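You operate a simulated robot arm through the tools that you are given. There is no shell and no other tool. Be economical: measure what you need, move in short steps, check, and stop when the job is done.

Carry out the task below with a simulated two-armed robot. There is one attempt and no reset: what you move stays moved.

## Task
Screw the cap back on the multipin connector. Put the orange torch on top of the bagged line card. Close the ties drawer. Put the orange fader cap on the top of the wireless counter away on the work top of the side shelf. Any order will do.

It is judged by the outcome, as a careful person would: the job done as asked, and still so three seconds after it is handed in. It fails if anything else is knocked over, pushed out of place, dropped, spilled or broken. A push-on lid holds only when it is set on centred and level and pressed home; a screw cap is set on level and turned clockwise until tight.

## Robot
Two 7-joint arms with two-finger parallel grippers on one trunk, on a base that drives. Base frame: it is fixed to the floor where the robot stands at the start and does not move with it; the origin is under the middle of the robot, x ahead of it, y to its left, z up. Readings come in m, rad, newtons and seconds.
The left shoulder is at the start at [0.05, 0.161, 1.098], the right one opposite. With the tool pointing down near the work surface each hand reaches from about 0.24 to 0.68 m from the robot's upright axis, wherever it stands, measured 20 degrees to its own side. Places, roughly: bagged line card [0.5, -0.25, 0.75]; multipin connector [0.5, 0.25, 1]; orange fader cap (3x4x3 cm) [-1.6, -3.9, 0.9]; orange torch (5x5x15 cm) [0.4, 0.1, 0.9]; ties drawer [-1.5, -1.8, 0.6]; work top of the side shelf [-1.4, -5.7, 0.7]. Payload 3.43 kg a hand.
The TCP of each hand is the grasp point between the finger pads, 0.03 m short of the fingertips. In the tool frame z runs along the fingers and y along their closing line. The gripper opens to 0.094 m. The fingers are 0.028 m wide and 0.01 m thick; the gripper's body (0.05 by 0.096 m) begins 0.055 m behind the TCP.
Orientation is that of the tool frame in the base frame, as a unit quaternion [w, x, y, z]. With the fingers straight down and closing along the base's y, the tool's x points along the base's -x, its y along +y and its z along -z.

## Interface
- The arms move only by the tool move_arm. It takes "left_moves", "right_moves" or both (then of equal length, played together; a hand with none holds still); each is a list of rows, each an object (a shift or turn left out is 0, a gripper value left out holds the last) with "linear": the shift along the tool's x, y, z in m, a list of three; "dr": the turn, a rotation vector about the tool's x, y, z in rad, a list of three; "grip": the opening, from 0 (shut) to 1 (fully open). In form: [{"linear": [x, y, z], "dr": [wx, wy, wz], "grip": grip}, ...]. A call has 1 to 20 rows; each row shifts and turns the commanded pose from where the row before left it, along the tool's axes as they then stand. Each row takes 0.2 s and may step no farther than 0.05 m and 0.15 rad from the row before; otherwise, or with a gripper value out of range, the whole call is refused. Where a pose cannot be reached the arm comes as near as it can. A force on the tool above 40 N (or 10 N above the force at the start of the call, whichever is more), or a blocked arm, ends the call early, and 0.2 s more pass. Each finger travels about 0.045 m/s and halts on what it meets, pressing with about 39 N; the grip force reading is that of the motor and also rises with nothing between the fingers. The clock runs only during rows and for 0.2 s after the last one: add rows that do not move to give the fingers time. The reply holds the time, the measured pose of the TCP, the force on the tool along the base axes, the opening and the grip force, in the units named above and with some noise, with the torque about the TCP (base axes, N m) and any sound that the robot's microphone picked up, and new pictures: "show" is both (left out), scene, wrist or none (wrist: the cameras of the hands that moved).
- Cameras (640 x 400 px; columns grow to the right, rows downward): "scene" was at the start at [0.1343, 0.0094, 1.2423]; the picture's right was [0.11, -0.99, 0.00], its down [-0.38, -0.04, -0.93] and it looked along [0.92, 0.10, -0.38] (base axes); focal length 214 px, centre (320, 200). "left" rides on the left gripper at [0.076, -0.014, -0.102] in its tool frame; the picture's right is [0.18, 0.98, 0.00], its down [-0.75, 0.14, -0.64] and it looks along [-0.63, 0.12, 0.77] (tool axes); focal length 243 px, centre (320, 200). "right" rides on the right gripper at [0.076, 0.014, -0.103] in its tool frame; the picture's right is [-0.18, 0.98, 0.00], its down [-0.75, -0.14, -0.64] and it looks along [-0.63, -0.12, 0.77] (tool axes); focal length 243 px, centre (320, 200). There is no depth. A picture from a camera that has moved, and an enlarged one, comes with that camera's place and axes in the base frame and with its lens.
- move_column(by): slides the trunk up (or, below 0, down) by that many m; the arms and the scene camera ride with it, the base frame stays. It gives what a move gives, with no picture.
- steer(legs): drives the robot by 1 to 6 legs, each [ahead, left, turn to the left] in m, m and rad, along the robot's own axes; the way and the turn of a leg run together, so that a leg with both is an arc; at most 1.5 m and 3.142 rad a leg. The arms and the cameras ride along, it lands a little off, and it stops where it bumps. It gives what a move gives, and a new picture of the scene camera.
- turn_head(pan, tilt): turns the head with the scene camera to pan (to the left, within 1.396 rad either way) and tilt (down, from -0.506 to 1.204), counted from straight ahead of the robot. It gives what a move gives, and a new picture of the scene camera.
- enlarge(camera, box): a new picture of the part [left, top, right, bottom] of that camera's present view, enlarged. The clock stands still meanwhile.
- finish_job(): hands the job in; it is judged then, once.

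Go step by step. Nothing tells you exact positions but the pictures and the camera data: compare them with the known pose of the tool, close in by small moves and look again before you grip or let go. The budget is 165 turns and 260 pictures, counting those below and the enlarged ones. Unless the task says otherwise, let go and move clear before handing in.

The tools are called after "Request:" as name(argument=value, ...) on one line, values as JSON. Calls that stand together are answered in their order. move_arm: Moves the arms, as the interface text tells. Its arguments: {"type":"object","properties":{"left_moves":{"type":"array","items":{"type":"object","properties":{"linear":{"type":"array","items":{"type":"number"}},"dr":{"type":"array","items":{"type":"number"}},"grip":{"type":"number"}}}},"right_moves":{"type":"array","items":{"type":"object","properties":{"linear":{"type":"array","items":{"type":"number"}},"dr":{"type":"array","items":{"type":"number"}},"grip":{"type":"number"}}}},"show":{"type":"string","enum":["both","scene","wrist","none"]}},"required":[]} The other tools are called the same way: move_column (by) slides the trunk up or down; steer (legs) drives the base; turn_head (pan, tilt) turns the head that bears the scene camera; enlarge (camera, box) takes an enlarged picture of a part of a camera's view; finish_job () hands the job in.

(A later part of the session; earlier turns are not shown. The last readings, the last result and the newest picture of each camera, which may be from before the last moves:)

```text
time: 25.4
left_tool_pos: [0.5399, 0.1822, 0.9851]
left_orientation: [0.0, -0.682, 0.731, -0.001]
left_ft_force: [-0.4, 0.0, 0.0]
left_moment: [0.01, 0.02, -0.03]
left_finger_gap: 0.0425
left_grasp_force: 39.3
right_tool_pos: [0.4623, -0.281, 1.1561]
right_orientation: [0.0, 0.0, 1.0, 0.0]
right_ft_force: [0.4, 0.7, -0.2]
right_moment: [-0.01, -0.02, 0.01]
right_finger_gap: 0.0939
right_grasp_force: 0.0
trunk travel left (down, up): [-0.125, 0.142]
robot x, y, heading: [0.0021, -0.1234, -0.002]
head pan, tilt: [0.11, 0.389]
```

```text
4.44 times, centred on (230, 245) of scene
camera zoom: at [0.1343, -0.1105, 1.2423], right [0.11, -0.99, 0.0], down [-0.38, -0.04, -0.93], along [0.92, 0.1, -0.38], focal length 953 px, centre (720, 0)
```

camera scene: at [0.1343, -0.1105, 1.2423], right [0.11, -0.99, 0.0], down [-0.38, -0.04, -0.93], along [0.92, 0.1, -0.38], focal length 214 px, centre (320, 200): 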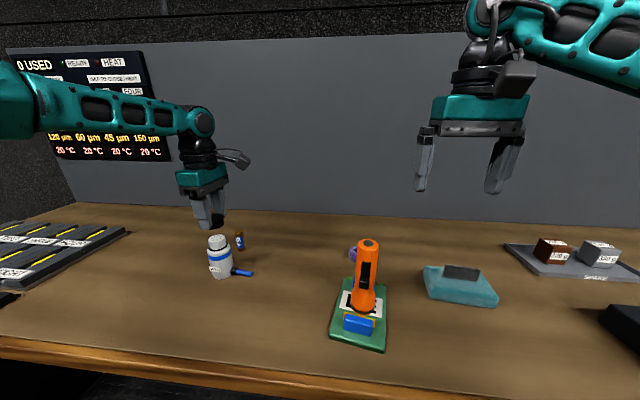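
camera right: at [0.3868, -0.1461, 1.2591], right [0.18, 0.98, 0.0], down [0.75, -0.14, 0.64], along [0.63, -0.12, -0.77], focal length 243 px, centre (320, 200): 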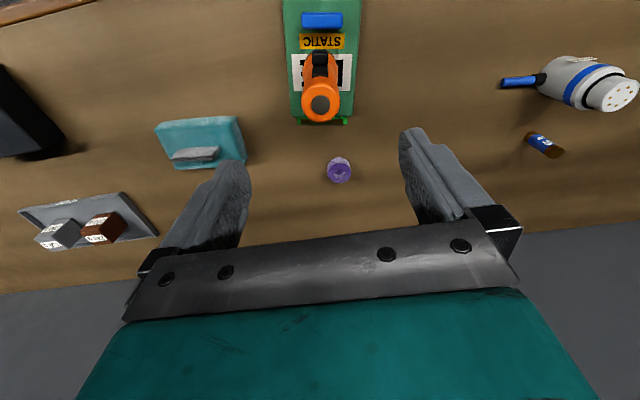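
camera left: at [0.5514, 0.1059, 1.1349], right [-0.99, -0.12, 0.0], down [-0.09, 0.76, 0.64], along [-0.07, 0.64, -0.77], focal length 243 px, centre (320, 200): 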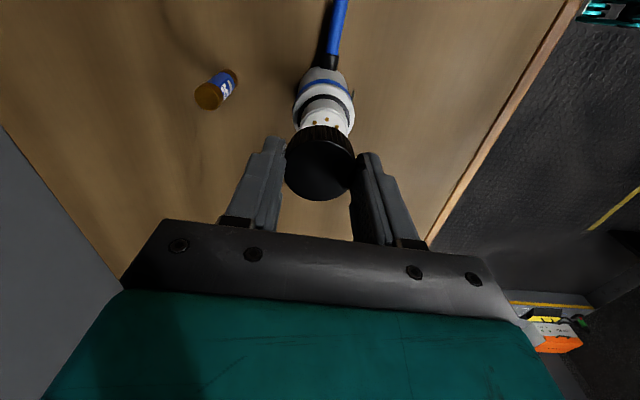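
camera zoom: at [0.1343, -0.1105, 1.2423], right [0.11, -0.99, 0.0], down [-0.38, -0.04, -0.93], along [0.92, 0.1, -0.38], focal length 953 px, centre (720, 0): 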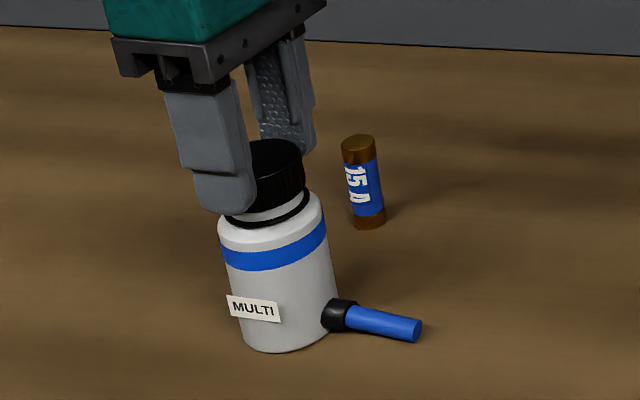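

There's no contact yet and the cap is passing over the neck. I'll carry on down in small steps.

Request:
move_arm(left_moves=[{"linear": [0, 0, 0.002]}, {"linear": [0, 0, 0.002]}, {"linear": [0, 0, 0.0015]}, {}], show="none")

Request:
enlarge(camera="scene", box=[180, 200, 280, 290])

```text
time: 26.4
left_tool_pos: [0.5389, 0.1823, 0.9827]
left_orientation: [0.002, -0.681, 0.732, -0.002]
left_ft_force: [2.6, -0.3, 13.9]
left_moment: [0.11, -0.01, 0.02]
left_finger_gap: 0.0425
left_grasp_force: 38.8
right_tool_pos: [0.4624, -0.2802, 1.1578]
right_orientation: [0.001, -0.001, 1.0, 0.001]
right_ft_force: [0.2, 0.1, -0.5]
right_moment: [-0.01, -0.04, 0.01]
right_finger_gap: 0.0943
right_grasp_force: 0.0
trunk travel left (down, up): [-0.125, 0.142]
robot x, y, heading: [0.0015, -0.1193, 0.0]
head pan, tilt: [0.11, 0.389]
```

```text
4.44 times, centred on (230, 245) of scene
camera zoom: at [0.1334, -0.1112, 1.2426], right [0.11, -0.99, 0.0], down [-0.38, -0.04, -0.93], along [0.92, 0.1, -0.38], focal length 953 px, centre (720, 0)
```

zoom: 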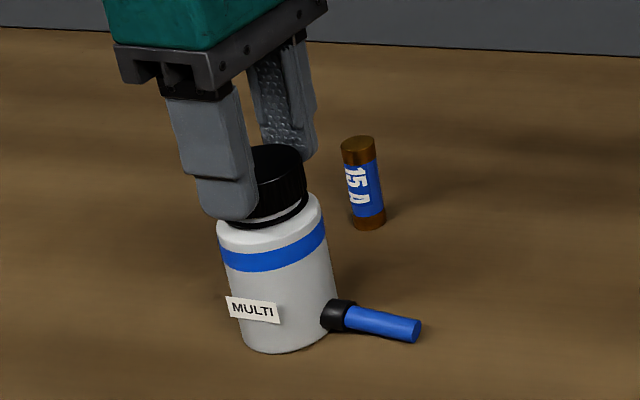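

It made contact at 14 N with the cap over the neck, just above the ring. I'll start turning clockwise (+ about tool z), watching torque and whether the connector stays put.

Request:
move_arm(left_moves=[{"dr": [0, 0, 0.1]}, {"dr": [0, 0, 0.1]}, {"dr": [0, 0, 0.1]}, {"dr": [0, 0, 0.1]}, {"dr": [0, 0, 0.1]}, {}], show="none")

Request:
enlarge(camera="scene", box=[180, 200, 280, 290])

```text
time: 27.8
left_tool_pos: [0.5406, 0.1816, 0.983]
left_orientation: [0.002, -0.479, 0.878, -0.002]
left_ft_force: [4.5, 0.1, 18.4]
left_moment: [0.07, -0.01, -0.03]
left_finger_gap: 0.0428
left_grasp_force: 39.1
right_tool_pos: [0.4616, -0.2812, 1.1555]
right_orientation: [0.001, 0.0, 1.0, 0.001]
right_ft_force: [0.4, -0.2, -0.3]
right_moment: [-0.04, -0.01, -0.01]
right_finger_gap: 0.0937
right_grasp_force: 0.1
trunk travel left (down, up): [-0.125, 0.142]
robot x, y, heading: [-0.001, -0.1201, -0.005]
head pan, tilt: [0.11, 0.389]
```

```text
4.44 times, centred on (230, 245) of scene
camera zoom: at [0.1331, -0.1113, 1.2425], right [0.11, -0.99, 0.0], down [-0.38, -0.04, -0.93], along [0.92, 0.1, -0.38], focal length 953 px, centre (720, 0)
```

zoom: 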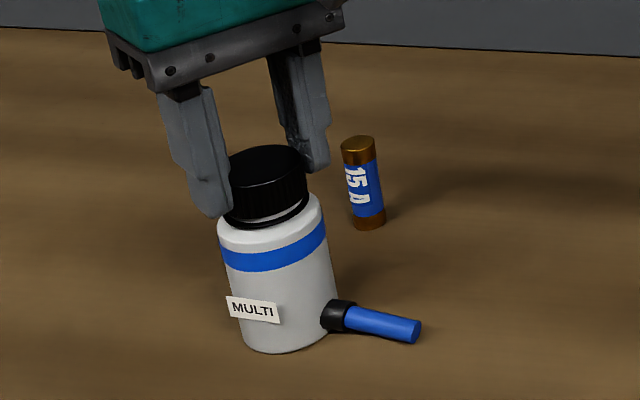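

The connector isn't turning with it, so I'll keep going clockwise.

Request:
move_arm(left_moves=[{"dr": [0, 0, 0.13]}, {"dr": [0, 0, 0.13]}, {"dr": [0, 0, 0.13]}, {"dr": [0, 0, 0.13]}, {"dr": [0, 0, 0.13]}, {"dr": [0, 0, 0.13]}, {"dr": [0, 0, 0.13]}, {"dr": [0, 0, 0.13]}, {"dr": [0, 0, 0.13]}, {"dr": [0, 0, 0.13]}, {"dr": [0, 0, 0.13]}, {"dr": [0, 0, 0.13]}, {}], show="none")

Request:
enlarge(camera="scene", box=[180, 200, 280, 290])

```text
time: 30.6
left_tool_pos: [0.5384, 0.1836, 0.9801]
left_orientation: [0.002, 0.277, 0.961, -0.001]
left_ft_force: [-2.7, 4.9, 7.4]
left_moment: [0.42, 0.12, -0.03]
left_finger_gap: 0.0427
left_grasp_force: 39.2
right_tool_pos: [0.4613, -0.2801, 1.1574]
right_orientation: [0.001, 0.0, 1.0, 0.0]
right_ft_force: [-0.5, -0.1, 0.0]
right_moment: [-0.02, 0.04, 0.01]
right_finger_gap: 0.094
right_grasp_force: 0.0
trunk travel left (down, up): [-0.125, 0.142]
robot x, y, heading: [-0.0029, -0.1157, 0.001]
head pan, tilt: [0.11, 0.389]
```

```text
4.44 times, centred on (230, 245) of scene
camera zoom: at [0.1334, -0.1103, 1.2424], right [0.11, -0.99, 0.0], down [-0.38, -0.04, -0.93], along [0.92, 0.1, -0.38], focal length 953 px, centre (720, 0)
```

zoom: 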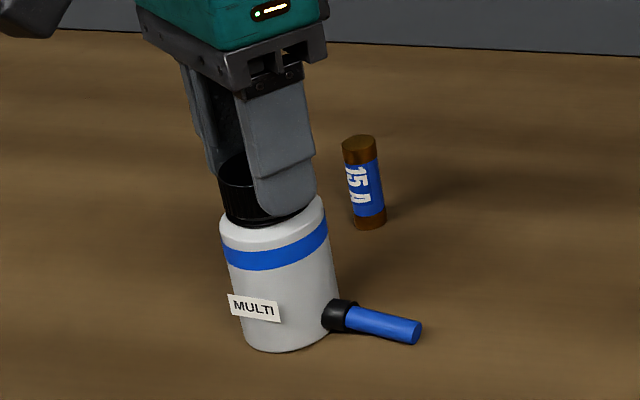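

It has dropped to 0.980, so the thread is engaging. I'll follow it down and keep turning.

Request:
move_arm(left_moves=[{"linear": [0, 0, 0.001], "dr": [0, 0, 0.13]}, {"linear": [0, 0, 0.001], "dr": [0, 0, 0.13]}, {"dr": [0, 0, 0.13]}, {"linear": [0, 0, 0.001], "dr": [0, 0, 0.13]}, {"dr": [0, 0, 0.13]}, {"dr": [0, 0, 0.13]}, {}], show="wrist")

Request:
enlarge(camera="scene", box=[180, 200, 280, 290])

```text
time: 32.2
left_tool_pos: [0.5402, 0.1814, 0.9796]
left_orientation: [0.003, 0.622, 0.783, 0.002]
left_ft_force: [7.9, 0.1, 18.2]
left_moment: [-0.09, -0.56, 0.0]
left_finger_gap: 0.0427
left_grasp_force: 39.1
right_tool_pos: [0.4628, -0.2809, 1.1561]
right_orientation: [0.0, 0.0, 1.0, 0.002]
right_ft_force: [0.0, 0.6, 0.8]
right_moment: [-0.03, -0.02, 0.0]
right_finger_gap: 0.0941
right_grasp_force: 0.0
trunk travel left (down, up): [-0.125, 0.142]
robot x, y, heading: [-0.0026, -0.1198, -0.003]
head pan, tilt: [0.11, 0.389]
camera left: at [0.5079, 0.2525, 1.0823], right [0.92, 0.4, 0.01], down [0.3, -0.7, 0.64], along [0.26, -0.59, -0.76], focal length 243 px, centre (320, 200)
```

left: 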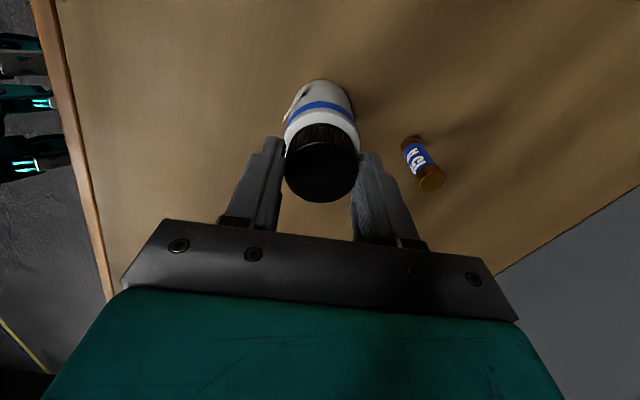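

```text
4.44 times, centred on (230, 245) of scene
camera zoom: at [0.1335, -0.1113, 1.2425], right [0.11, -0.99, 0.0], down [-0.38, -0.04, -0.93], along [0.92, 0.1, -0.38], focal length 953 px, centre (720, 0)
```

zoom: 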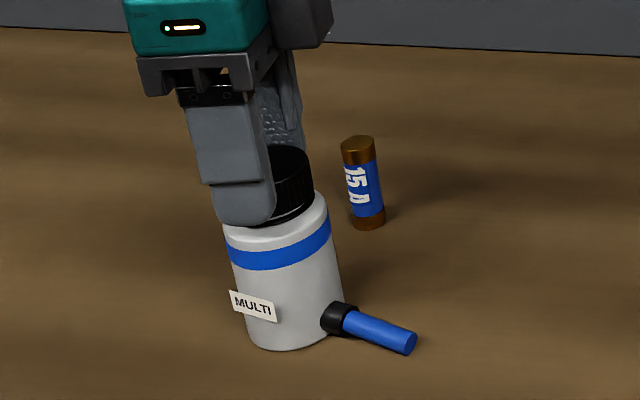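

The connector has just begun to move with the cap, which may mean it's tight, or may be my off-centre grip pushing sideways. I'll let go and look.

Request:
move_arm(left_moves=[{"linear": [0, 0, -0.003]}, {"grip": 0.6}, {"grip": 0.75}, {"grip": 0.75}, {"linear": [0, 0, -0.03]}, {"linear": [0, 0, -0.04]}, {"linear": [0, 0, -0.04]}, {}], show="wrist")

Request:
enlarge(camera="scene", box=[180, 200, 280, 290])

Request:
enlarge(camera="left", box=[250, 50, 450, 200])

```text
time: 34.0
left_tool_pos: [0.5393, 0.1836, 1.092]
left_orientation: [0.001, 0.621, 0.784, 0.0]
left_ft_force: [-0.6, 0.1, 0.5]
left_moment: [-0.06, 0.04, -0.02]
left_finger_gap: 0.0706
left_grasp_force: 0.1
right_tool_pos: [0.4634, -0.2797, 1.1564]
right_orientation: [-0.001, 0.0, 1.0, 0.0]
right_ft_force: [-0.4, -0.4, 0.7]
right_moment: [0.01, -0.03, 0.02]
right_finger_gap: 0.0939
right_grasp_force: 0.1
trunk travel left (down, up): [-0.125, 0.142]
robot x, y, heading: [0.002, -0.1229, 0.005]
head pan, tilt: [0.11, 0.389]
camera left: at [0.5077, 0.2541, 1.1933], right [0.92, 0.4, 0.0], down [0.31, -0.7, 0.64], along [0.26, -0.59, -0.77], focal length 243 px, centre (320, 200)
```

left: 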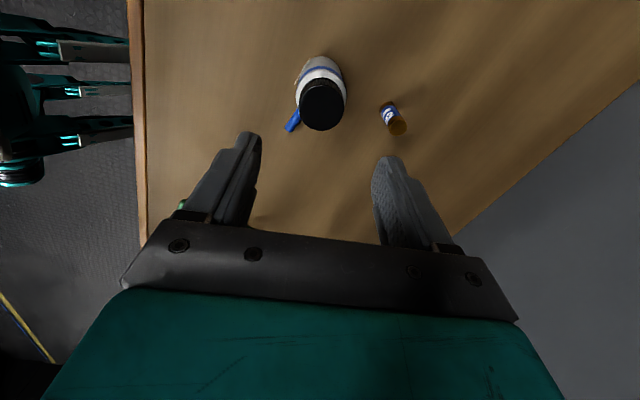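

```text
4.44 times, centred on (230, 245) of scene
camera zoom: at [0.1344, -0.1104, 1.2423], right [0.11, -0.99, 0.0], down [-0.38, -0.04, -0.93], along [0.92, 0.1, -0.38], focal length 953 px, centre (720, 0)
```

zoom: 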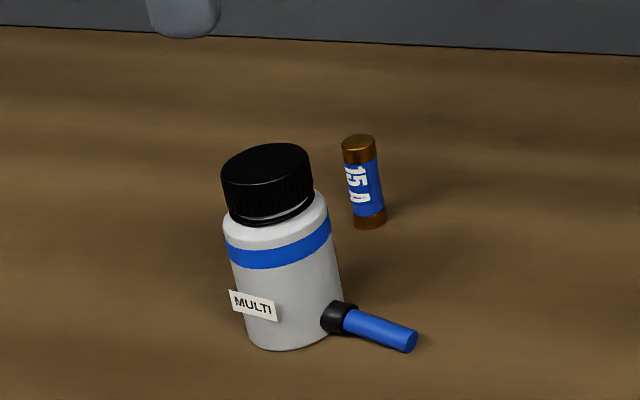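

```text
2.67 times, centred on (350, 125) of left
camera zoom: at [0.5077, 0.2541, 1.1933], right [0.92, 0.4, 0.0], down [0.31, -0.7, 0.64], along [0.26, -0.59, -0.77], focal length 647 px, centre (240, 400)
```

zoom: 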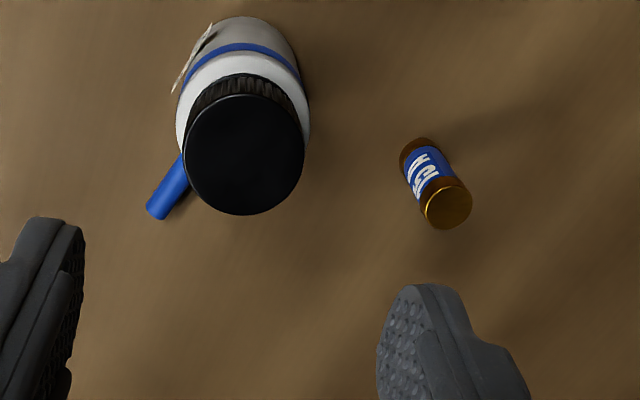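

The cap is nearly home, with a thin strip of neck still showing. The connector shifted about 2 mm because the grip was off-centre. I'll wind the wrist back and re-measure before gripping centred.

Request:
move_arm(left_moves=[{"dr": [0, 0, -0.15]}, {"dr": [0, 0, -0.15]}, {"dr": [0, 0, -0.15]}, {"dr": [0, 0, -0.15]}, {"dr": [0, 0, -0.15]}, {"dr": [0, 0, -0.15]}, {"dr": [0, 0, -0.15]}, {"dr": [0, 0, -0.15]}, {"dr": [0, 0, -0.15]}, {"dr": [0, 0, -0.15]}, {"dr": [0, 0, -0.15]}, {"dr": [0, 0, -0.15]}, {"dr": [0, 0, -0.15]}, {"dr": [0, 0, -0.15]}, {"dr": [0, 0, -0.15]}, {"dr": [0, 0, -0.15]}, {"dr": [0, 0, -0.15]}, {"dr": [0, 0, -0.15]}, {}, {}], show="none")

Request:
enlarge(camera="left", box=[220, 40, 420, 190])

```text
time: 38.2
left_tool_pos: [0.5397, 0.1834, 1.0893]
left_orientation: [-0.001, -0.629, 0.778, -0.001]
left_ft_force: [0.1, 0.2, -0.3]
left_moment: [0.03, 0.0, -0.02]
left_finger_gap: 0.0704
left_grasp_force: 0.1
right_tool_pos: [0.4619, -0.2798, 1.1576]
right_orientation: [0.0, 0.0, 1.0, 0.001]
right_ft_force: [0.0, -0.8, -0.2]
right_moment: [-0.02, 0.0, -0.02]
right_finger_gap: 0.094
right_grasp_force: 0.1
trunk travel left (down, up): [-0.125, 0.142]
robot x, y, heading: [0.0014, -0.1214, 0.002]
head pan, tilt: [0.11, 0.389]
```

```text
2.67 times, centred on (320, 115) of left
camera zoom: at [0.5369, 0.1053, 1.1933], right [-1.0, 0.03, 0.0], down [0.02, 0.77, 0.64], along [0.02, 0.64, -0.77], focal length 647 px, centre (320, 427)
```

zoom: 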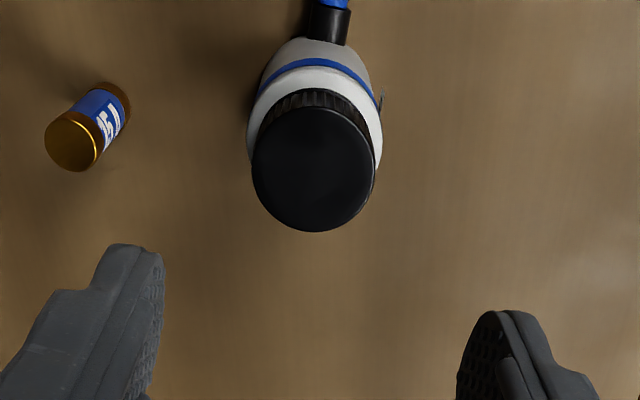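

Two opposite views put the cap centre at (0.5415, 0.1806). I'll centre on it, go down and grip.

Request:
move_arm(left_moves=[{"linear": [0.0023, -0.0024, 0.03]}, {"linear": [0, 0, 0.04]}, {"linear": [0, 0, 0.038]}, {}, {"grip": 0.3}, {"grip": 0.3}, {"grip": 0.3}, {"grip": 0.3}, {}], show="none")

Request:
enlarge(camera="scene", box=[180, 200, 280, 290])

Request:
enlarge(camera="left", box=[260, 50, 400, 220])

```text
time: 40.2
left_tool_pos: [0.5428, 0.18, 0.9821]
left_orientation: [0.001, -0.628, 0.778, -0.001]
left_ft_force: [-1.2, 0.7, -1.3]
left_moment: [0.05, 0.05, -0.01]
left_finger_gap: 0.0417
left_grasp_force: 38.9
right_tool_pos: [0.4634, -0.2802, 1.1563]
right_orientation: [0.0, 0.0, 1.0, 0.0]
right_ft_force: [-0.8, 0.4, -0.2]
right_moment: [0.01, -0.02, -0.05]
right_finger_gap: 0.0938
right_grasp_force: 0.0
trunk travel left (down, up): [-0.125, 0.142]
robot x, y, heading: [0.002, -0.1193, -0.004]
head pan, tilt: [0.11, 0.389]
```

```text
4.44 times, centred on (230, 245) of scene
camera zoom: at [0.1343, -0.1104, 1.2423], right [0.11, -0.99, 0.0], down [-0.38, -0.04, -0.93], along [0.92, 0.1, -0.38], focal length 953 px, centre (720, 0)
```

zoom: 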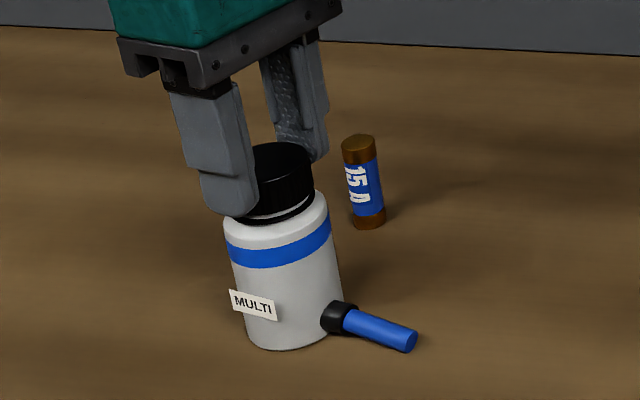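

```text
2.35 times, centred on (330, 135) of left
camera zoom: at [0.5396, 0.1018, 1.0856], right [-1.0, 0.03, 0.0], down [0.02, 0.77, 0.64], along [0.02, 0.64, -0.77], focal length 571 px, centre (296, 353)
```

zoom: 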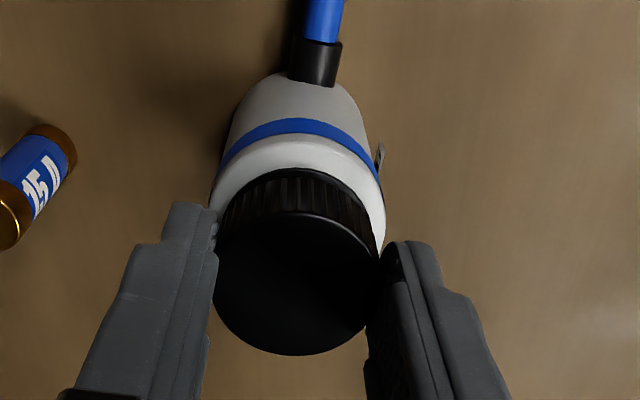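

The grip is good. I'll turn clockwise again with slight down pressure, stopping early to check.

Request:
move_arm(left_moves=[{"linear": [0, 0, 0.002], "dr": [0, 0, 0.1]}, {"linear": [0, 0, 0.001], "dr": [0, 0, 0.12]}, {"dr": [0, 0, 0.12]}, {"dr": [0, 0, 0.12]}, {"dr": [0, 0, 0.12]}, {"linear": [0, 0, 0.0005], "dr": [0, 0, 0.12]}, {}], show="none")

Request:
enlarge(camera="scene", box=[180, 200, 280, 290])

```text
time: 41.8
left_tool_pos: [0.5421, 0.1783, 0.9815]
left_orientation: [0.002, -0.322, 0.947, -0.002]
left_ft_force: [3.1, 1.9, 16.9]
left_moment: [0.04, -0.08, 0.01]
left_finger_gap: 0.0424
left_grasp_force: 38.5
right_tool_pos: [0.4616, -0.2814, 1.1563]
right_orientation: [0.0, 0.001, 1.0, 0.0]
right_ft_force: [0.5, -0.2, -0.1]
right_moment: [0.01, -0.02, -0.03]
right_finger_gap: 0.0938
right_grasp_force: 0.1
trunk travel left (down, up): [-0.125, 0.142]
robot x, y, heading: [-0.0019, -0.1196, 0.003]
head pan, tilt: [0.11, 0.389]
```

```text
4.44 times, centred on (230, 245) of scene
camera zoom: at [0.1331, -0.1111, 1.2426], right [0.11, -0.99, 0.0], down [-0.38, -0.04, -0.93], along [0.92, 0.1, -0.38], focal length 953 px, centre (720, 0)
```

zoom: 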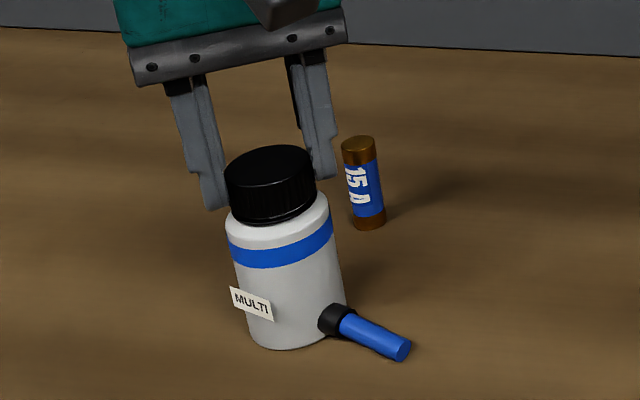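

The strip of neck has gone. I'll turn a bit more to see whether the whole connector follows, which would mean the cap is tight.

Request:
move_arm(left_moves=[{"dr": [0, 0, 0.1]}, {"dr": [0, 0, 0.1]}, {}], show="none")

Request:
enlarge(camera="scene", box=[180, 200, 280, 290])

```text
time: 42.6
left_tool_pos: [0.5412, 0.1791, 0.9794]
left_orientation: [0.002, -0.224, 0.974, -0.001]
left_ft_force: [3.2, 2.7, 18.4]
left_moment: [0.09, -0.14, -0.03]
left_finger_gap: 0.042
left_grasp_force: 39.1
right_tool_pos: [0.4615, -0.2808, 1.1579]
right_orientation: [0.001, 0.0, 1.0, 0.0]
right_ft_force: [0.0, -0.7, 0.0]
right_moment: [0.03, -0.01, -0.01]
right_finger_gap: 0.0942
right_grasp_force: 0.1
trunk travel left (down, up): [-0.125, 0.142]
robot x, y, heading: [-0.0016, -0.118, 0.0]
head pan, tilt: [0.11, 0.389]
```

```text
4.44 times, centred on (230, 245) of scene
camera zoom: at [0.1331, -0.1111, 1.2425], right [0.11, -0.99, 0.0], down [-0.38, -0.04, -0.93], along [0.92, 0.1, -0.38], focal length 953 px, centre (720, 0)
```

zoom: 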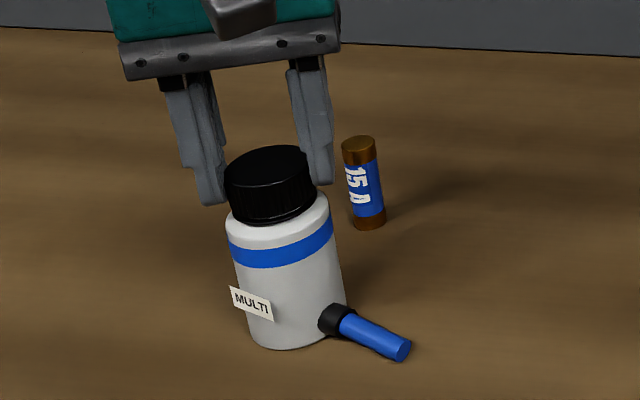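

The connector stayed still this time, so the cap isn't tight yet. I'll carry on clockwise.

Request:
move_arm(left_moves=[{"dr": [0, 0, 0.12]}, {"dr": [0, 0, 0.12]}, {"dr": [0, 0, 0.12]}, {"dr": [0, 0, 0.12]}, {"dr": [0, 0, 0.12]}, {"dr": [0, 0, 0.12]}, {}], show="none")

Request:
enlarge(camera="scene", box=[180, 200, 280, 290])

```text
time: 44.2
left_tool_pos: [0.5407, 0.1785, 0.9812]
left_orientation: [0.001, 0.132, 0.991, 0.0]
left_ft_force: [-1.8, -1.8, 17.5]
left_moment: [-0.11, 0.22, 0.11]
left_finger_gap: 0.042
left_grasp_force: 38.3
right_tool_pos: [0.4614, -0.2813, 1.156]
right_orientation: [0.001, 0.0, 1.0, 0.001]
right_ft_force: [0.2, -0.5, 0.6]
right_moment: [0.0, 0.0, 0.01]
right_finger_gap: 0.0938
right_grasp_force: 0.0
trunk travel left (down, up): [-0.125, 0.142]
robot x, y, heading: [0.0005, -0.1171, -0.001]
head pan, tilt: [0.11, 0.389]
```

```text
4.44 times, centred on (230, 245) of scene
camera zoom: at [0.1326, -0.1114, 1.2426], right [0.11, -0.99, 0.0], down [-0.38, -0.04, -0.93], along [0.92, 0.1, -0.38], focal length 953 px, centre (720, 0)
```

zoom: 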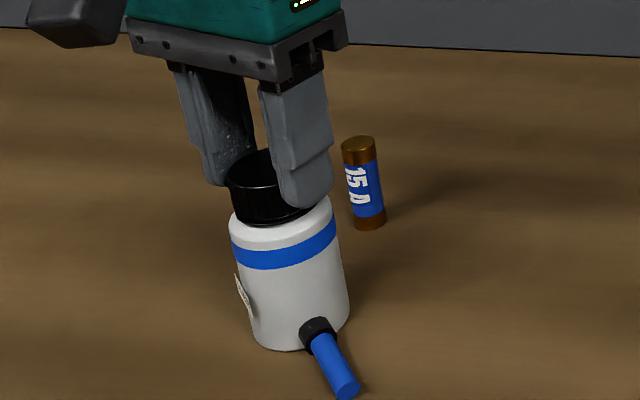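

The connector followed for about half of that, so the cap is getting tight. I'll press a little harder, for more table friction, and turn another small step to see whether they move as one.

Request:
move_arm(left_moves=[{"linear": [0, 0, 0.002]}, {"dr": [0, 0, 0.1]}, {"dr": [0, 0, 0.1]}, {"dr": [0, 0, 0.1]}], show="none")

Request:
enlarge(camera="scene", box=[180, 200, 280, 290])

```text
time: 45.2
left_tool_pos: [0.5411, 0.1784, 0.9804]
left_orientation: [0.003, 0.279, 0.96, 0.0]
left_ft_force: [-0.6, -1.9, 23.6]
left_moment: [-0.19, 0.16, 0.29]
left_finger_gap: 0.0419
left_grasp_force: 38.5
right_tool_pos: [0.4617, -0.2809, 1.1575]
right_orientation: [0.001, 0.0, 1.0, 0.001]
right_ft_force: [-0.1, -0.4, 0.5]
right_moment: [-0.03, 0.0, -0.01]
right_finger_gap: 0.094
right_grasp_force: 0.1
trunk travel left (down, up): [-0.125, 0.142]
robot x, y, heading: [-0.0022, -0.1198, -0.001]
head pan, tilt: [0.11, 0.389]
```

```text
4.44 times, centred on (230, 245) of scene
camera zoom: at [0.1322, -0.1118, 1.2427], right [0.11, -0.99, 0.0], down [-0.38, -0.04, -0.93], along [0.92, 0.1, -0.38], focal length 953 px, centre (720, 0)
```

zoom: 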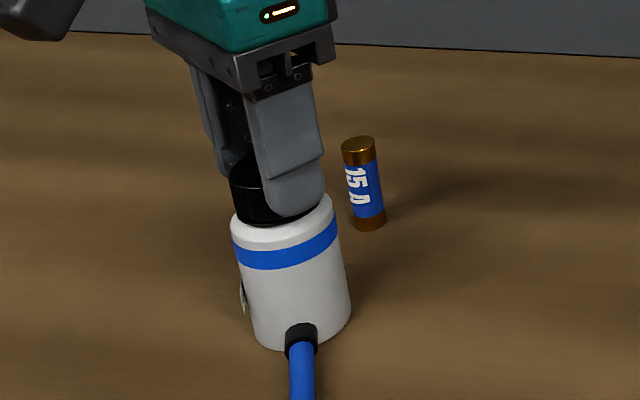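

Now they turn as one, with torque rising to 0.29 N·m and the cap seated on the ring, so the cap is tight. I'll release, retreat and inspect.

Request:
move_arm(left_moves=[{"linear": [0, 0, -0.004]}, {"grip": 0.6}, {"grip": 0.75}, {"grip": 0.75}, {"linear": [0, 0, -0.03]}, {"linear": [0, 0, -0.05]}, {"linear": [0, 0, -0.05]}, {}], show="none")

Request:
enlarge(camera="scene", box=[180, 200, 280, 290])

Request:
enlarge(camera="left", box=[220, 20, 440, 190])

```text
time: 47.0
left_tool_pos: [0.5413, 0.1798, 1.1134]
left_orientation: [0.0, 0.277, 0.961, -0.001]
left_ft_force: [0.3, 0.2, -0.5]
left_moment: [0.0, 0.01, 0.01]
left_finger_gap: 0.0707
left_grasp_force: 0.1
right_tool_pos: [0.4635, -0.2812, 1.1571]
right_orientation: [0.0, 0.0, 1.0, 0.001]
right_ft_force: [-0.1, -0.2, -0.7]
right_moment: [0.0, -0.02, 0.0]
right_finger_gap: 0.0939
right_grasp_force: 0.1
trunk travel left (down, up): [-0.125, 0.142]
robot x, y, heading: [0.001, -0.1224, -0.001]
head pan, tilt: [0.11, 0.389]
```

```text
4.44 times, centred on (230, 245) of scene
camera zoom: at [0.1343, -0.1105, 1.2423], right [0.11, -0.99, 0.0], down [-0.38, -0.04, -0.93], along [0.92, 0.1, -0.38], focal length 953 px, centre (720, 0)
```

zoom: 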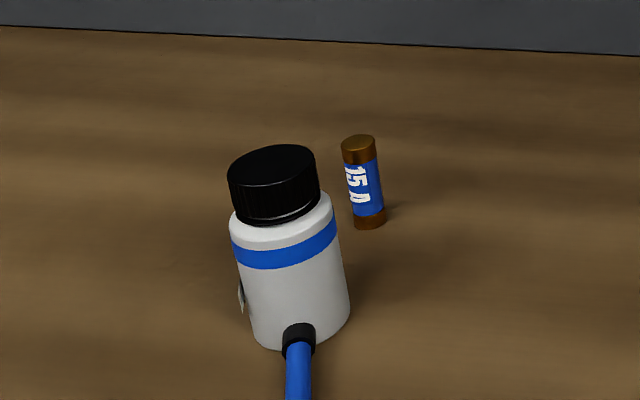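

```text
2.35 times, centred on (330, 105) of left
camera zoom: at [0.4694, 0.2087, 1.2146], right [0.37, 0.93, 0.0], down [0.71, -0.28, 0.64], along [0.6, -0.24, -0.77], focal length 571 px, centre (296, 424)
```

zoom: 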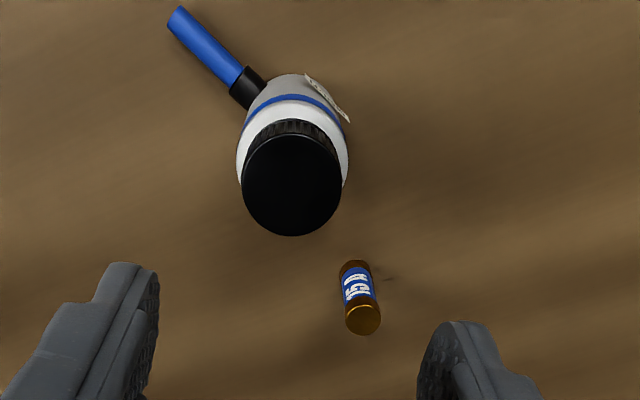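

The cap sits level on the ring, so that part's done. I'll straighten and tuck the arms before driving away.

Request:
move_arm(left_moves=[{"linear": [0, 0, -0.05], "dr": [0, 0, -0.14]}, {"linear": [0, 0, -0.05], "dr": [0, 0, -0.14]}, {"dr": [0, 0, -0.14]}, {"dr": [0, 0, -0.14]}, {"linear": [0.05, 0, 0]}, {"linear": [0.05, 0, 0]}, {"linear": [0.05, 0, 0]}, {"linear": [0.05, 0, 0]}, {}], right_moves=[{"linear": [0, 0, -0.03]}, {"linear": [0, 0, -0.03]}, {"linear": [0.05, 0, 0]}, {"linear": [0.05, 0, 0]}, {"linear": [0, -0.03, 0]}, {}, {}, {}, {}], show="none")

Request:
turn_head(pan=-1.39, tilt=0.4)

Request:
turn_head(pan=1.39, tilt=0.4)

```text
time: 49.0
left_tool_pos: [0.3186, 0.1859, 1.1952]
left_orientation: [0.0, 0.002, 1.0, -0.002]
left_ft_force: [0.4, -0.1, 0.2]
left_moment: [0.0, 0.01, -0.04]
left_finger_gap: 0.0705
left_grasp_force: 0.0
left hand out of reach, approached as far as the arm can: row 2
right_tool_pos: [0.3625, -0.3098, 1.2159]
right_orientation: [0.0, 0.0, 1.0, 0.001]
right_ft_force: [0.4, -0.3, -0.1]
right_moment: [0.01, 0.04, -0.02]
right_finger_gap: 0.0942
right_grasp_force: 0.0
trunk travel left (down, up): [-0.125, 0.142]
robot x, y, heading: [-0.0017, -0.1212, 0.003]
head pan, tilt: [0.11, 0.389]
```

```text
time: 50.6
left_tool_pos: [0.3188, 0.1867, 1.1948]
left_orientation: [0.0, 0.002, 1.0, -0.001]
left_ft_force: [-0.8, -0.4, 0.3]
left_moment: [0.05, 0.01, 0.01]
left_finger_gap: 0.0704
left_grasp_force: 0.1
right_tool_pos: [0.3621, -0.3091, 1.2165]
right_orientation: [0.0, 0.0, 1.0, 0.002]
right_ft_force: [-0.4, -0.9, 1.0]
right_moment: [0.0, 0.0, -0.03]
right_finger_gap: 0.0939
right_grasp_force: 0.1
trunk travel left (down, up): [-0.125, 0.142]
robot x, y, heading: [-0.0028, -0.1222, -0.003]
head pan, tilt: [-1.389, 0.4]
camera scene: at [0.0589, -0.2117, 1.2413], right [-0.98, -0.18, 0.0], down [-0.07, 0.38, -0.92], along [0.17, -0.91, -0.39], focal length 214 px, centre (320, 200)
```

scene: 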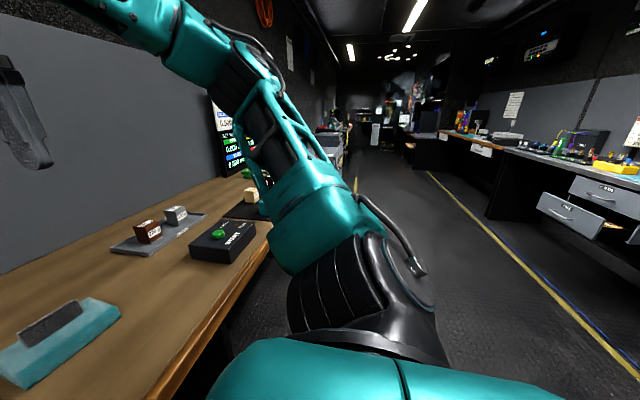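

```text
time: 53.1
left_tool_pos: [0.3184, 0.1867, 1.1944]
left_orientation: [0.001, 0.001, 1.0, -0.001]
left_ft_force: [0.1, -0.2, -0.1]
left_moment: [0.02, 0.02, 0.01]
left_finger_gap: 0.0704
left_grasp_force: 0.1
right_tool_pos: [0.3641, -0.3101, 1.2166]
right_orientation: [0.0, 0.0, 1.0, 0.001]
right_ft_force: [0.3, 0.2, 0.0]
right_moment: [0.0, -0.03, -0.01]
right_finger_gap: 0.0941
right_grasp_force: 0.0
trunk travel left (down, up): [-0.125, 0.142]
robot x, y, heading: [0.0014, -0.1221, -0.001]
head pan, tilt: [1.389, 0.4]
camera scene: at [0.0589, -0.0295, 1.2413], right [0.98, -0.18, 0.0], down [-0.07, -0.38, -0.92], along [0.17, 0.91, -0.39], focal length 214 px, centre (320, 200)
```

scene: 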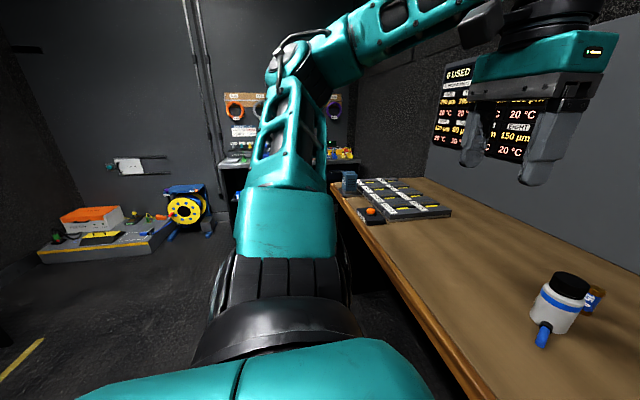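

There's an aisle along -y, and an opposite bench with an open drawer whose front is near (-1.25, -1.75). I'll back away, slide along the aisle, then turn to face the drawers.

Request:
steer(legs=[[-0.4, 0, 0], [0, 0, -1.571]])

Request:
turn_head(pan=-0.5, tilt=0.4)

```text
time: 59.4
left_tool_pos: [-0.09, -0.435, 1.195]
left_orientation: [0.0, 0.704, 0.71, -0.001]
left_ft_force: [0.4, -0.3, 0.1]
left_moment: [0.03, 0.0, -0.02]
left_finger_gap: 0.0701
left_grasp_force: 0.0
right_tool_pos: [-0.5863, -0.4846, 1.2171]
right_orientation: [0.001, 0.703, 0.711, 0.001]
right_ft_force: [0.7, -0.1, -0.3]
right_moment: [0.03, 0.01, -0.02]
right_finger_gap: 0.0942
right_grasp_force: 0.0
trunk travel left (down, up): [-0.125, 0.142]
robot x, y, heading: [-0.3978, -0.12, -1.553]
head pan, tilt: [1.389, 0.4]
camera scene: at [-0.306, -0.1767, 1.2413], right [-0.17, -0.99, 0.0], down [-0.38, 0.07, -0.92], along [0.91, -0.16, -0.39], focal length 214 px, centre (320, 200)
```

scene: 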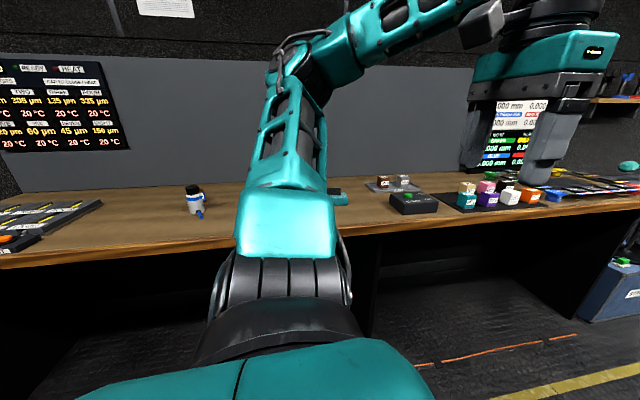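

```text
time: 61.2
left_tool_pos: [-0.0879, -0.4358, 1.1943]
left_orientation: [0.0, 0.704, 0.71, -0.001]
left_ft_force: [-0.5, -0.5, 0.6]
left_moment: [0.0, -0.02, -0.02]
left_finger_gap: 0.0706
left_grasp_force: 0.2
right_tool_pos: [-0.5866, -0.4852, 1.217]
right_orientation: [0.0, 0.704, 0.711, 0.0]
right_ft_force: [-0.3, 0.2, -0.2]
right_moment: [0.02, 0.03, 0.01]
right_finger_gap: 0.0941
right_grasp_force: 0.1
trunk travel left (down, up): [-0.125, 0.142]
robot x, y, heading: [-0.402, -0.1202, -1.557]
head pan, tilt: [-0.499, 0.4]
camera scene: at [-0.4406, -0.2428, 1.2413], right [-0.88, 0.47, 0.0], down [0.18, 0.34, -0.92], along [-0.43, -0.81, -0.39], focal length 214 px, centre (320, 200)
```

scene: 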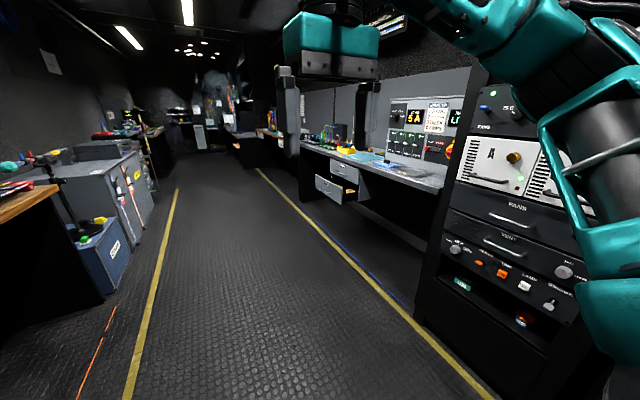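

Request:
steer(legs=[[1.45, 0, 0], [0, 0, -1.571]])

Request:
turn_head(pan=0, tilt=0.6)

```text
time: 72.3
left_tool_pos: [-0.6936, -1.8966, 1.1945]
left_orientation: [0.0, 1.0, 0.008, -0.001]
left_ft_force: [-0.5, -0.8, 0.6]
left_moment: [-0.03, 0.0, 0.0]
left_finger_gap: 0.0706
left_grasp_force: 0.1
right_tool_pos: [-0.7489, -1.4024, 1.2167]
right_orientation: [0.001, 1.0, 0.009, 0.0]
right_ft_force: [0.4, 0.5, 0.0]
right_moment: [0.01, -0.01, 0.02]
right_finger_gap: 0.0939
right_grasp_force: 0.1
trunk travel left (down, up): [-0.125, 0.142]
robot x, y, heading: [-0.3815, -1.5861, -3.122]
head pan, tilt: [-0.499, 0.4]
camera scene: at [-0.5015, -1.5443, 1.2413], right [0.46, 0.89, 0.0], down [0.35, -0.18, -0.92], along [-0.82, 0.43, -0.39], focal length 214 px, centre (320, 200)
```

scene: 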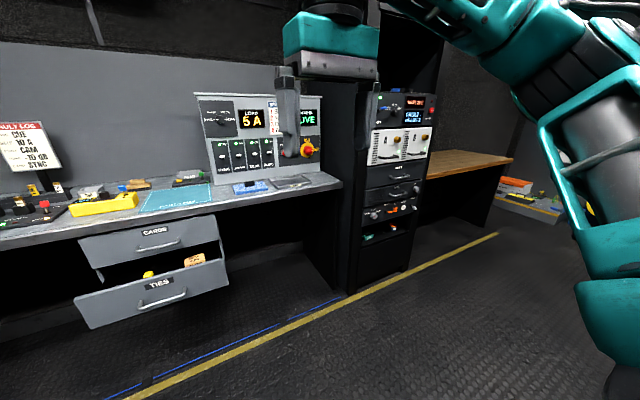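

```text
time: 73.2
left_tool_pos: [-0.6944, -1.8984, 1.1939]
left_orientation: [0.0, 1.0, 0.008, 0.0]
left_ft_force: [0.3, -0.5, -0.2]
left_moment: [-0.02, -0.02, -0.02]
left_finger_gap: 0.0704
left_grasp_force: 0.1
right_tool_pos: [-0.7477, -1.402, 1.2167]
right_orientation: [0.001, 1.0, 0.009, 0.0]
right_ft_force: [-0.3, 0.3, -0.9]
right_moment: [0.0, 0.0, 0.01]
right_finger_gap: 0.0941
right_grasp_force: 0.0
trunk travel left (down, up): [-0.125, 0.142]
robot x, y, heading: [-0.3776, -1.5866, -3.124]
head pan, tilt: [0.0, 0.6]
camera scene: at [-0.5077, -1.5887, 1.2231], right [-0.02, 1.0, 0.0], down [0.56, 0.01, -0.83], along [-0.83, -0.02, -0.56], focal length 214 px, centre (320, 200)
```

scene: 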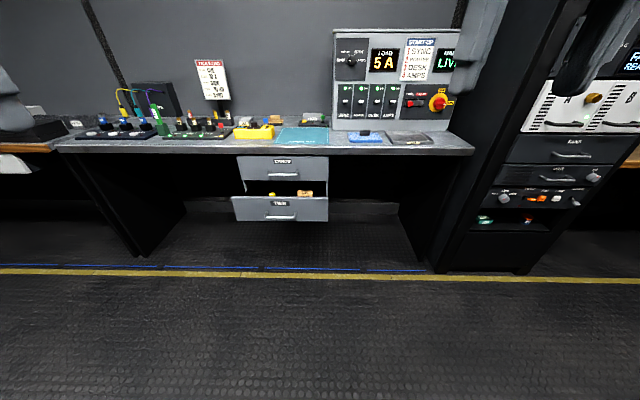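

The TIES drawer is open, with its front at about (-1.33, -1.79, 0.6) and the bench edge near x = -1.6. I'll drive closer, lower the trunk and look again to fix its depth.

Request:
steer(legs=[[0.35, 0, -0.02]])

Request:
turn_head(pan=0.2, tilt=0.75)

Request:
move_column(by=-0.12)

```text
time: 75.5
left_tool_pos: [-1.0527, -1.8951, 1.1944]
left_orientation: [-0.001, 1.0, -0.002, -0.001]
left_ft_force: [0.8, -0.3, -0.2]
left_moment: [-0.01, -0.01, -0.03]
left_finger_gap: 0.0705
left_grasp_force: 0.0
right_tool_pos: [-1.0967, -1.3981, 1.2155]
right_orientation: [0.0, 1.0, -0.001, 0.0]
right_ft_force: [-0.5, -1.1, -1.1]
right_moment: [0.01, -0.01, 0.03]
right_finger_gap: 0.094
right_grasp_force: 0.0
trunk travel left (down, up): [-0.125, 0.142]
robot x, y, heading: [-0.7373, -1.5888, 3.141]
head pan, tilt: [0.0, 0.6]
camera scene: at [-0.8594, -1.5892, 1.223], right [0.0, 1.0, 0.0], down [0.57, 0.0, -0.82], along [-0.82, 0.0, -0.57], focal length 214 px, centre (320, 200)
```

scene: 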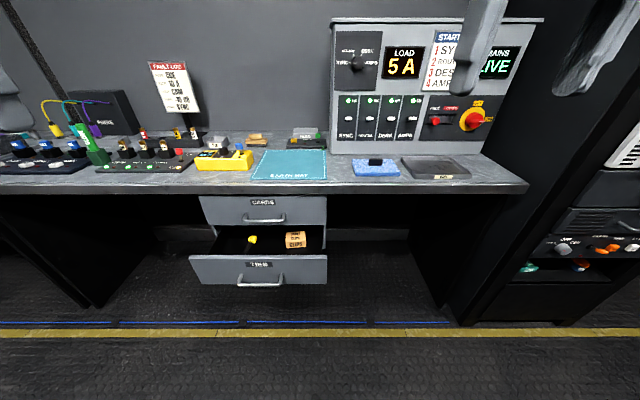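

```text
time: 76.3
left_tool_pos: [-1.0518, -1.8933, 1.1953]
left_orientation: [0.0, 1.0, -0.002, -0.001]
left_ft_force: [-0.3, 0.3, -0.4]
left_moment: [-0.01, 0.0, -0.02]
left_finger_gap: 0.0706
left_grasp_force: 0.0
right_tool_pos: [-1.0959, -1.3968, 1.2156]
right_orientation: [0.0, 1.0, -0.001, 0.0]
right_ft_force: [0.0, -0.3, -0.5]
right_moment: [-0.01, -0.01, 0.01]
right_finger_gap: 0.0942
right_grasp_force: 0.1
trunk travel left (down, up): [-0.125, 0.142]
robot x, y, heading: [-0.7339, -1.5851, 3.137]
head pan, tilt: [0.201, 0.75]
camera scene: at [-0.8518, -1.6057, 1.2103], right [-0.2, 0.98, 0.0], down [0.67, 0.13, -0.73], along [-0.72, -0.14, -0.68], focal length 214 px, centre (320, 200)
```

scene: 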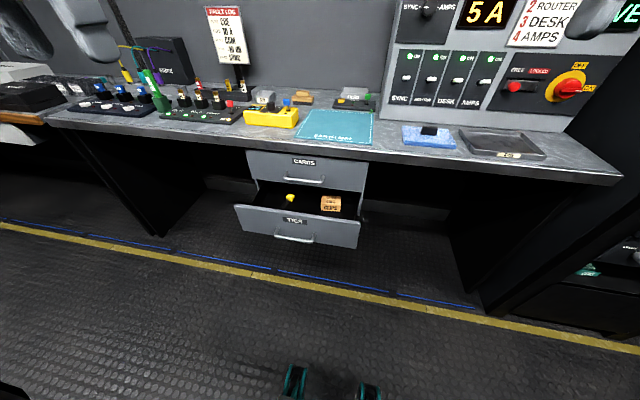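

```text
time: 77.8
left_tool_pos: [-1.0521, -1.895, 1.0749]
left_orientation: [-0.001, 1.0, -0.003, -0.001]
left_ft_force: [-0.1, -0.1, -0.2]
left_moment: [0.0, -0.01, 0.0]
left_finger_gap: 0.0706
left_grasp_force: 0.0
right_tool_pos: [-1.0958, -1.397, 1.097]
right_orientation: [0.0, 1.0, 0.0, -0.001]
right_ft_force: [0.2, 0.3, 0.5]
right_moment: [0.02, -0.01, -0.02]
right_finger_gap: 0.0941
right_grasp_force: 0.1
trunk travel left (down, up): [-0.005, 0.262]
robot x, y, heading: [-0.734, -1.5885, 3.136]
head pan, tilt: [0.201, 0.75]
```

Triangulation puts the TIES front at about x -1.327, y -1.79, z 0.52–0.68, with the handle at z 0.56. Closed, it should sit flush with CARDS near x -1.51. I'll drive in a little, then tilt the left hand 45° forward with fingers shut.

Request:
steer(legs=[[0.1, 0, 0]])

Request:
move_arm(left_moves=[{"linear": [0, -0.0175, 0], "dr": [0, -0.13, 0], "grip": 0}, {"linear": [0, -0.0175, 0], "dr": [0, -0.13, 0]}, {"linear": [0, -0.0175, 0], "dr": [0, -0.13, 0]}, {"linear": [0, -0.0175, 0], "dr": [0, -0.13, 0]}, {"linear": [0, -0.0175, 0], "dr": [0, -0.13, 0]}, {"linear": [0, -0.0175, 0], "dr": [0, -0.135, 0]}, {}, {}])

```text
time: 78.9
left_tool_pos: [-1.1516, -1.8946, 1.0739]
left_orientation: [-0.001, 1.0, -0.002, -0.001]
left_ft_force: [-0.3, 0.8, -0.1]
left_moment: [-0.03, -0.02, -0.01]
left_finger_gap: 0.0704
left_grasp_force: 0.2
right_tool_pos: [-1.196, -1.3982, 1.0966]
right_orientation: [0.0, 1.0, -0.001, 0.001]
right_ft_force: [-0.2, -0.5, 0.7]
right_moment: [0.0, -0.03, 0.0]
right_finger_gap: 0.0943
right_grasp_force: 0.1
trunk travel left (down, up): [-0.005, 0.262]
robot x, y, heading: [-0.8324, -1.588, 3.144]
head pan, tilt: [0.201, 0.75]
camera scene: at [-0.9518, -1.6056, 1.0902], right [-0.2, 0.98, 0.0], down [0.67, 0.14, -0.73], along [-0.72, -0.14, -0.68], focal length 214 px, centre (320, 200)
```

scene: 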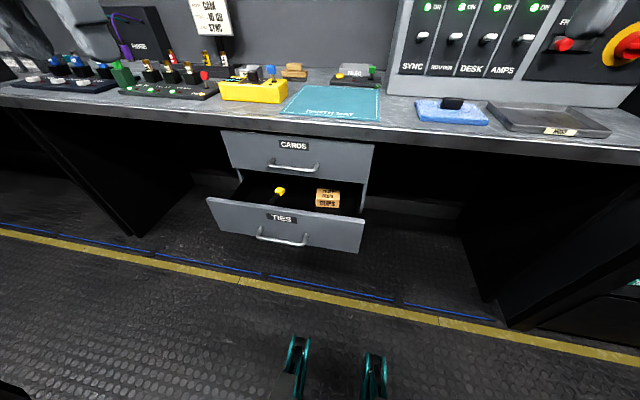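

```text
time: 80.7
left_tool_pos: [-1.1511, -1.7892, 1.0742]
left_orientation: [-0.001, 0.923, -0.002, -0.385]
left_ft_force: [1.0, -0.4, 0.1]
left_moment: [0.0, -0.03, 0.01]
left_finger_gap: 0.0001
left_grasp_force: 33.0
right_tool_pos: [-1.1952, -1.3983, 1.0969]
right_orientation: [0.0, 1.0, -0.001, 0.0]
right_ft_force: [0.0, 0.3, 0.2]
right_moment: [0.03, -0.01, 0.02]
right_finger_gap: 0.0939
right_grasp_force: 0.0
trunk travel left (down, up): [-0.005, 0.262]
robot x, y, heading: [-0.8328, -1.583, 3.141]
head pan, tilt: [0.201, 0.75]
camera scene: at [-0.9515, -1.6057, 1.0902], right [-0.2, 0.98, 0.0], down [0.67, 0.14, -0.73], along [-0.72, -0.14, -0.68], focal length 214 px, centre (320, 200)
camera left: at [-1.0248, -1.7757, 1.0931], right [0.13, -0.98, -0.13], down [-0.08, -0.14, 0.99], along [-0.99, -0.11, -0.09], focal length 243 px, centre (320, 200)
```

scene: 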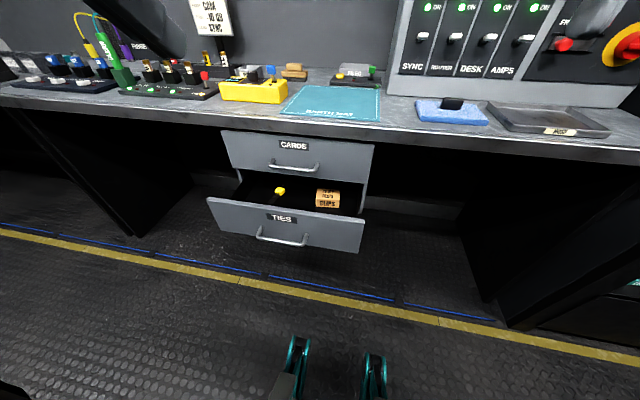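
left: 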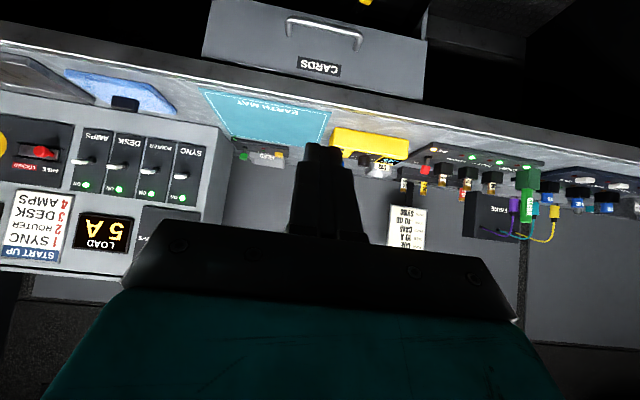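

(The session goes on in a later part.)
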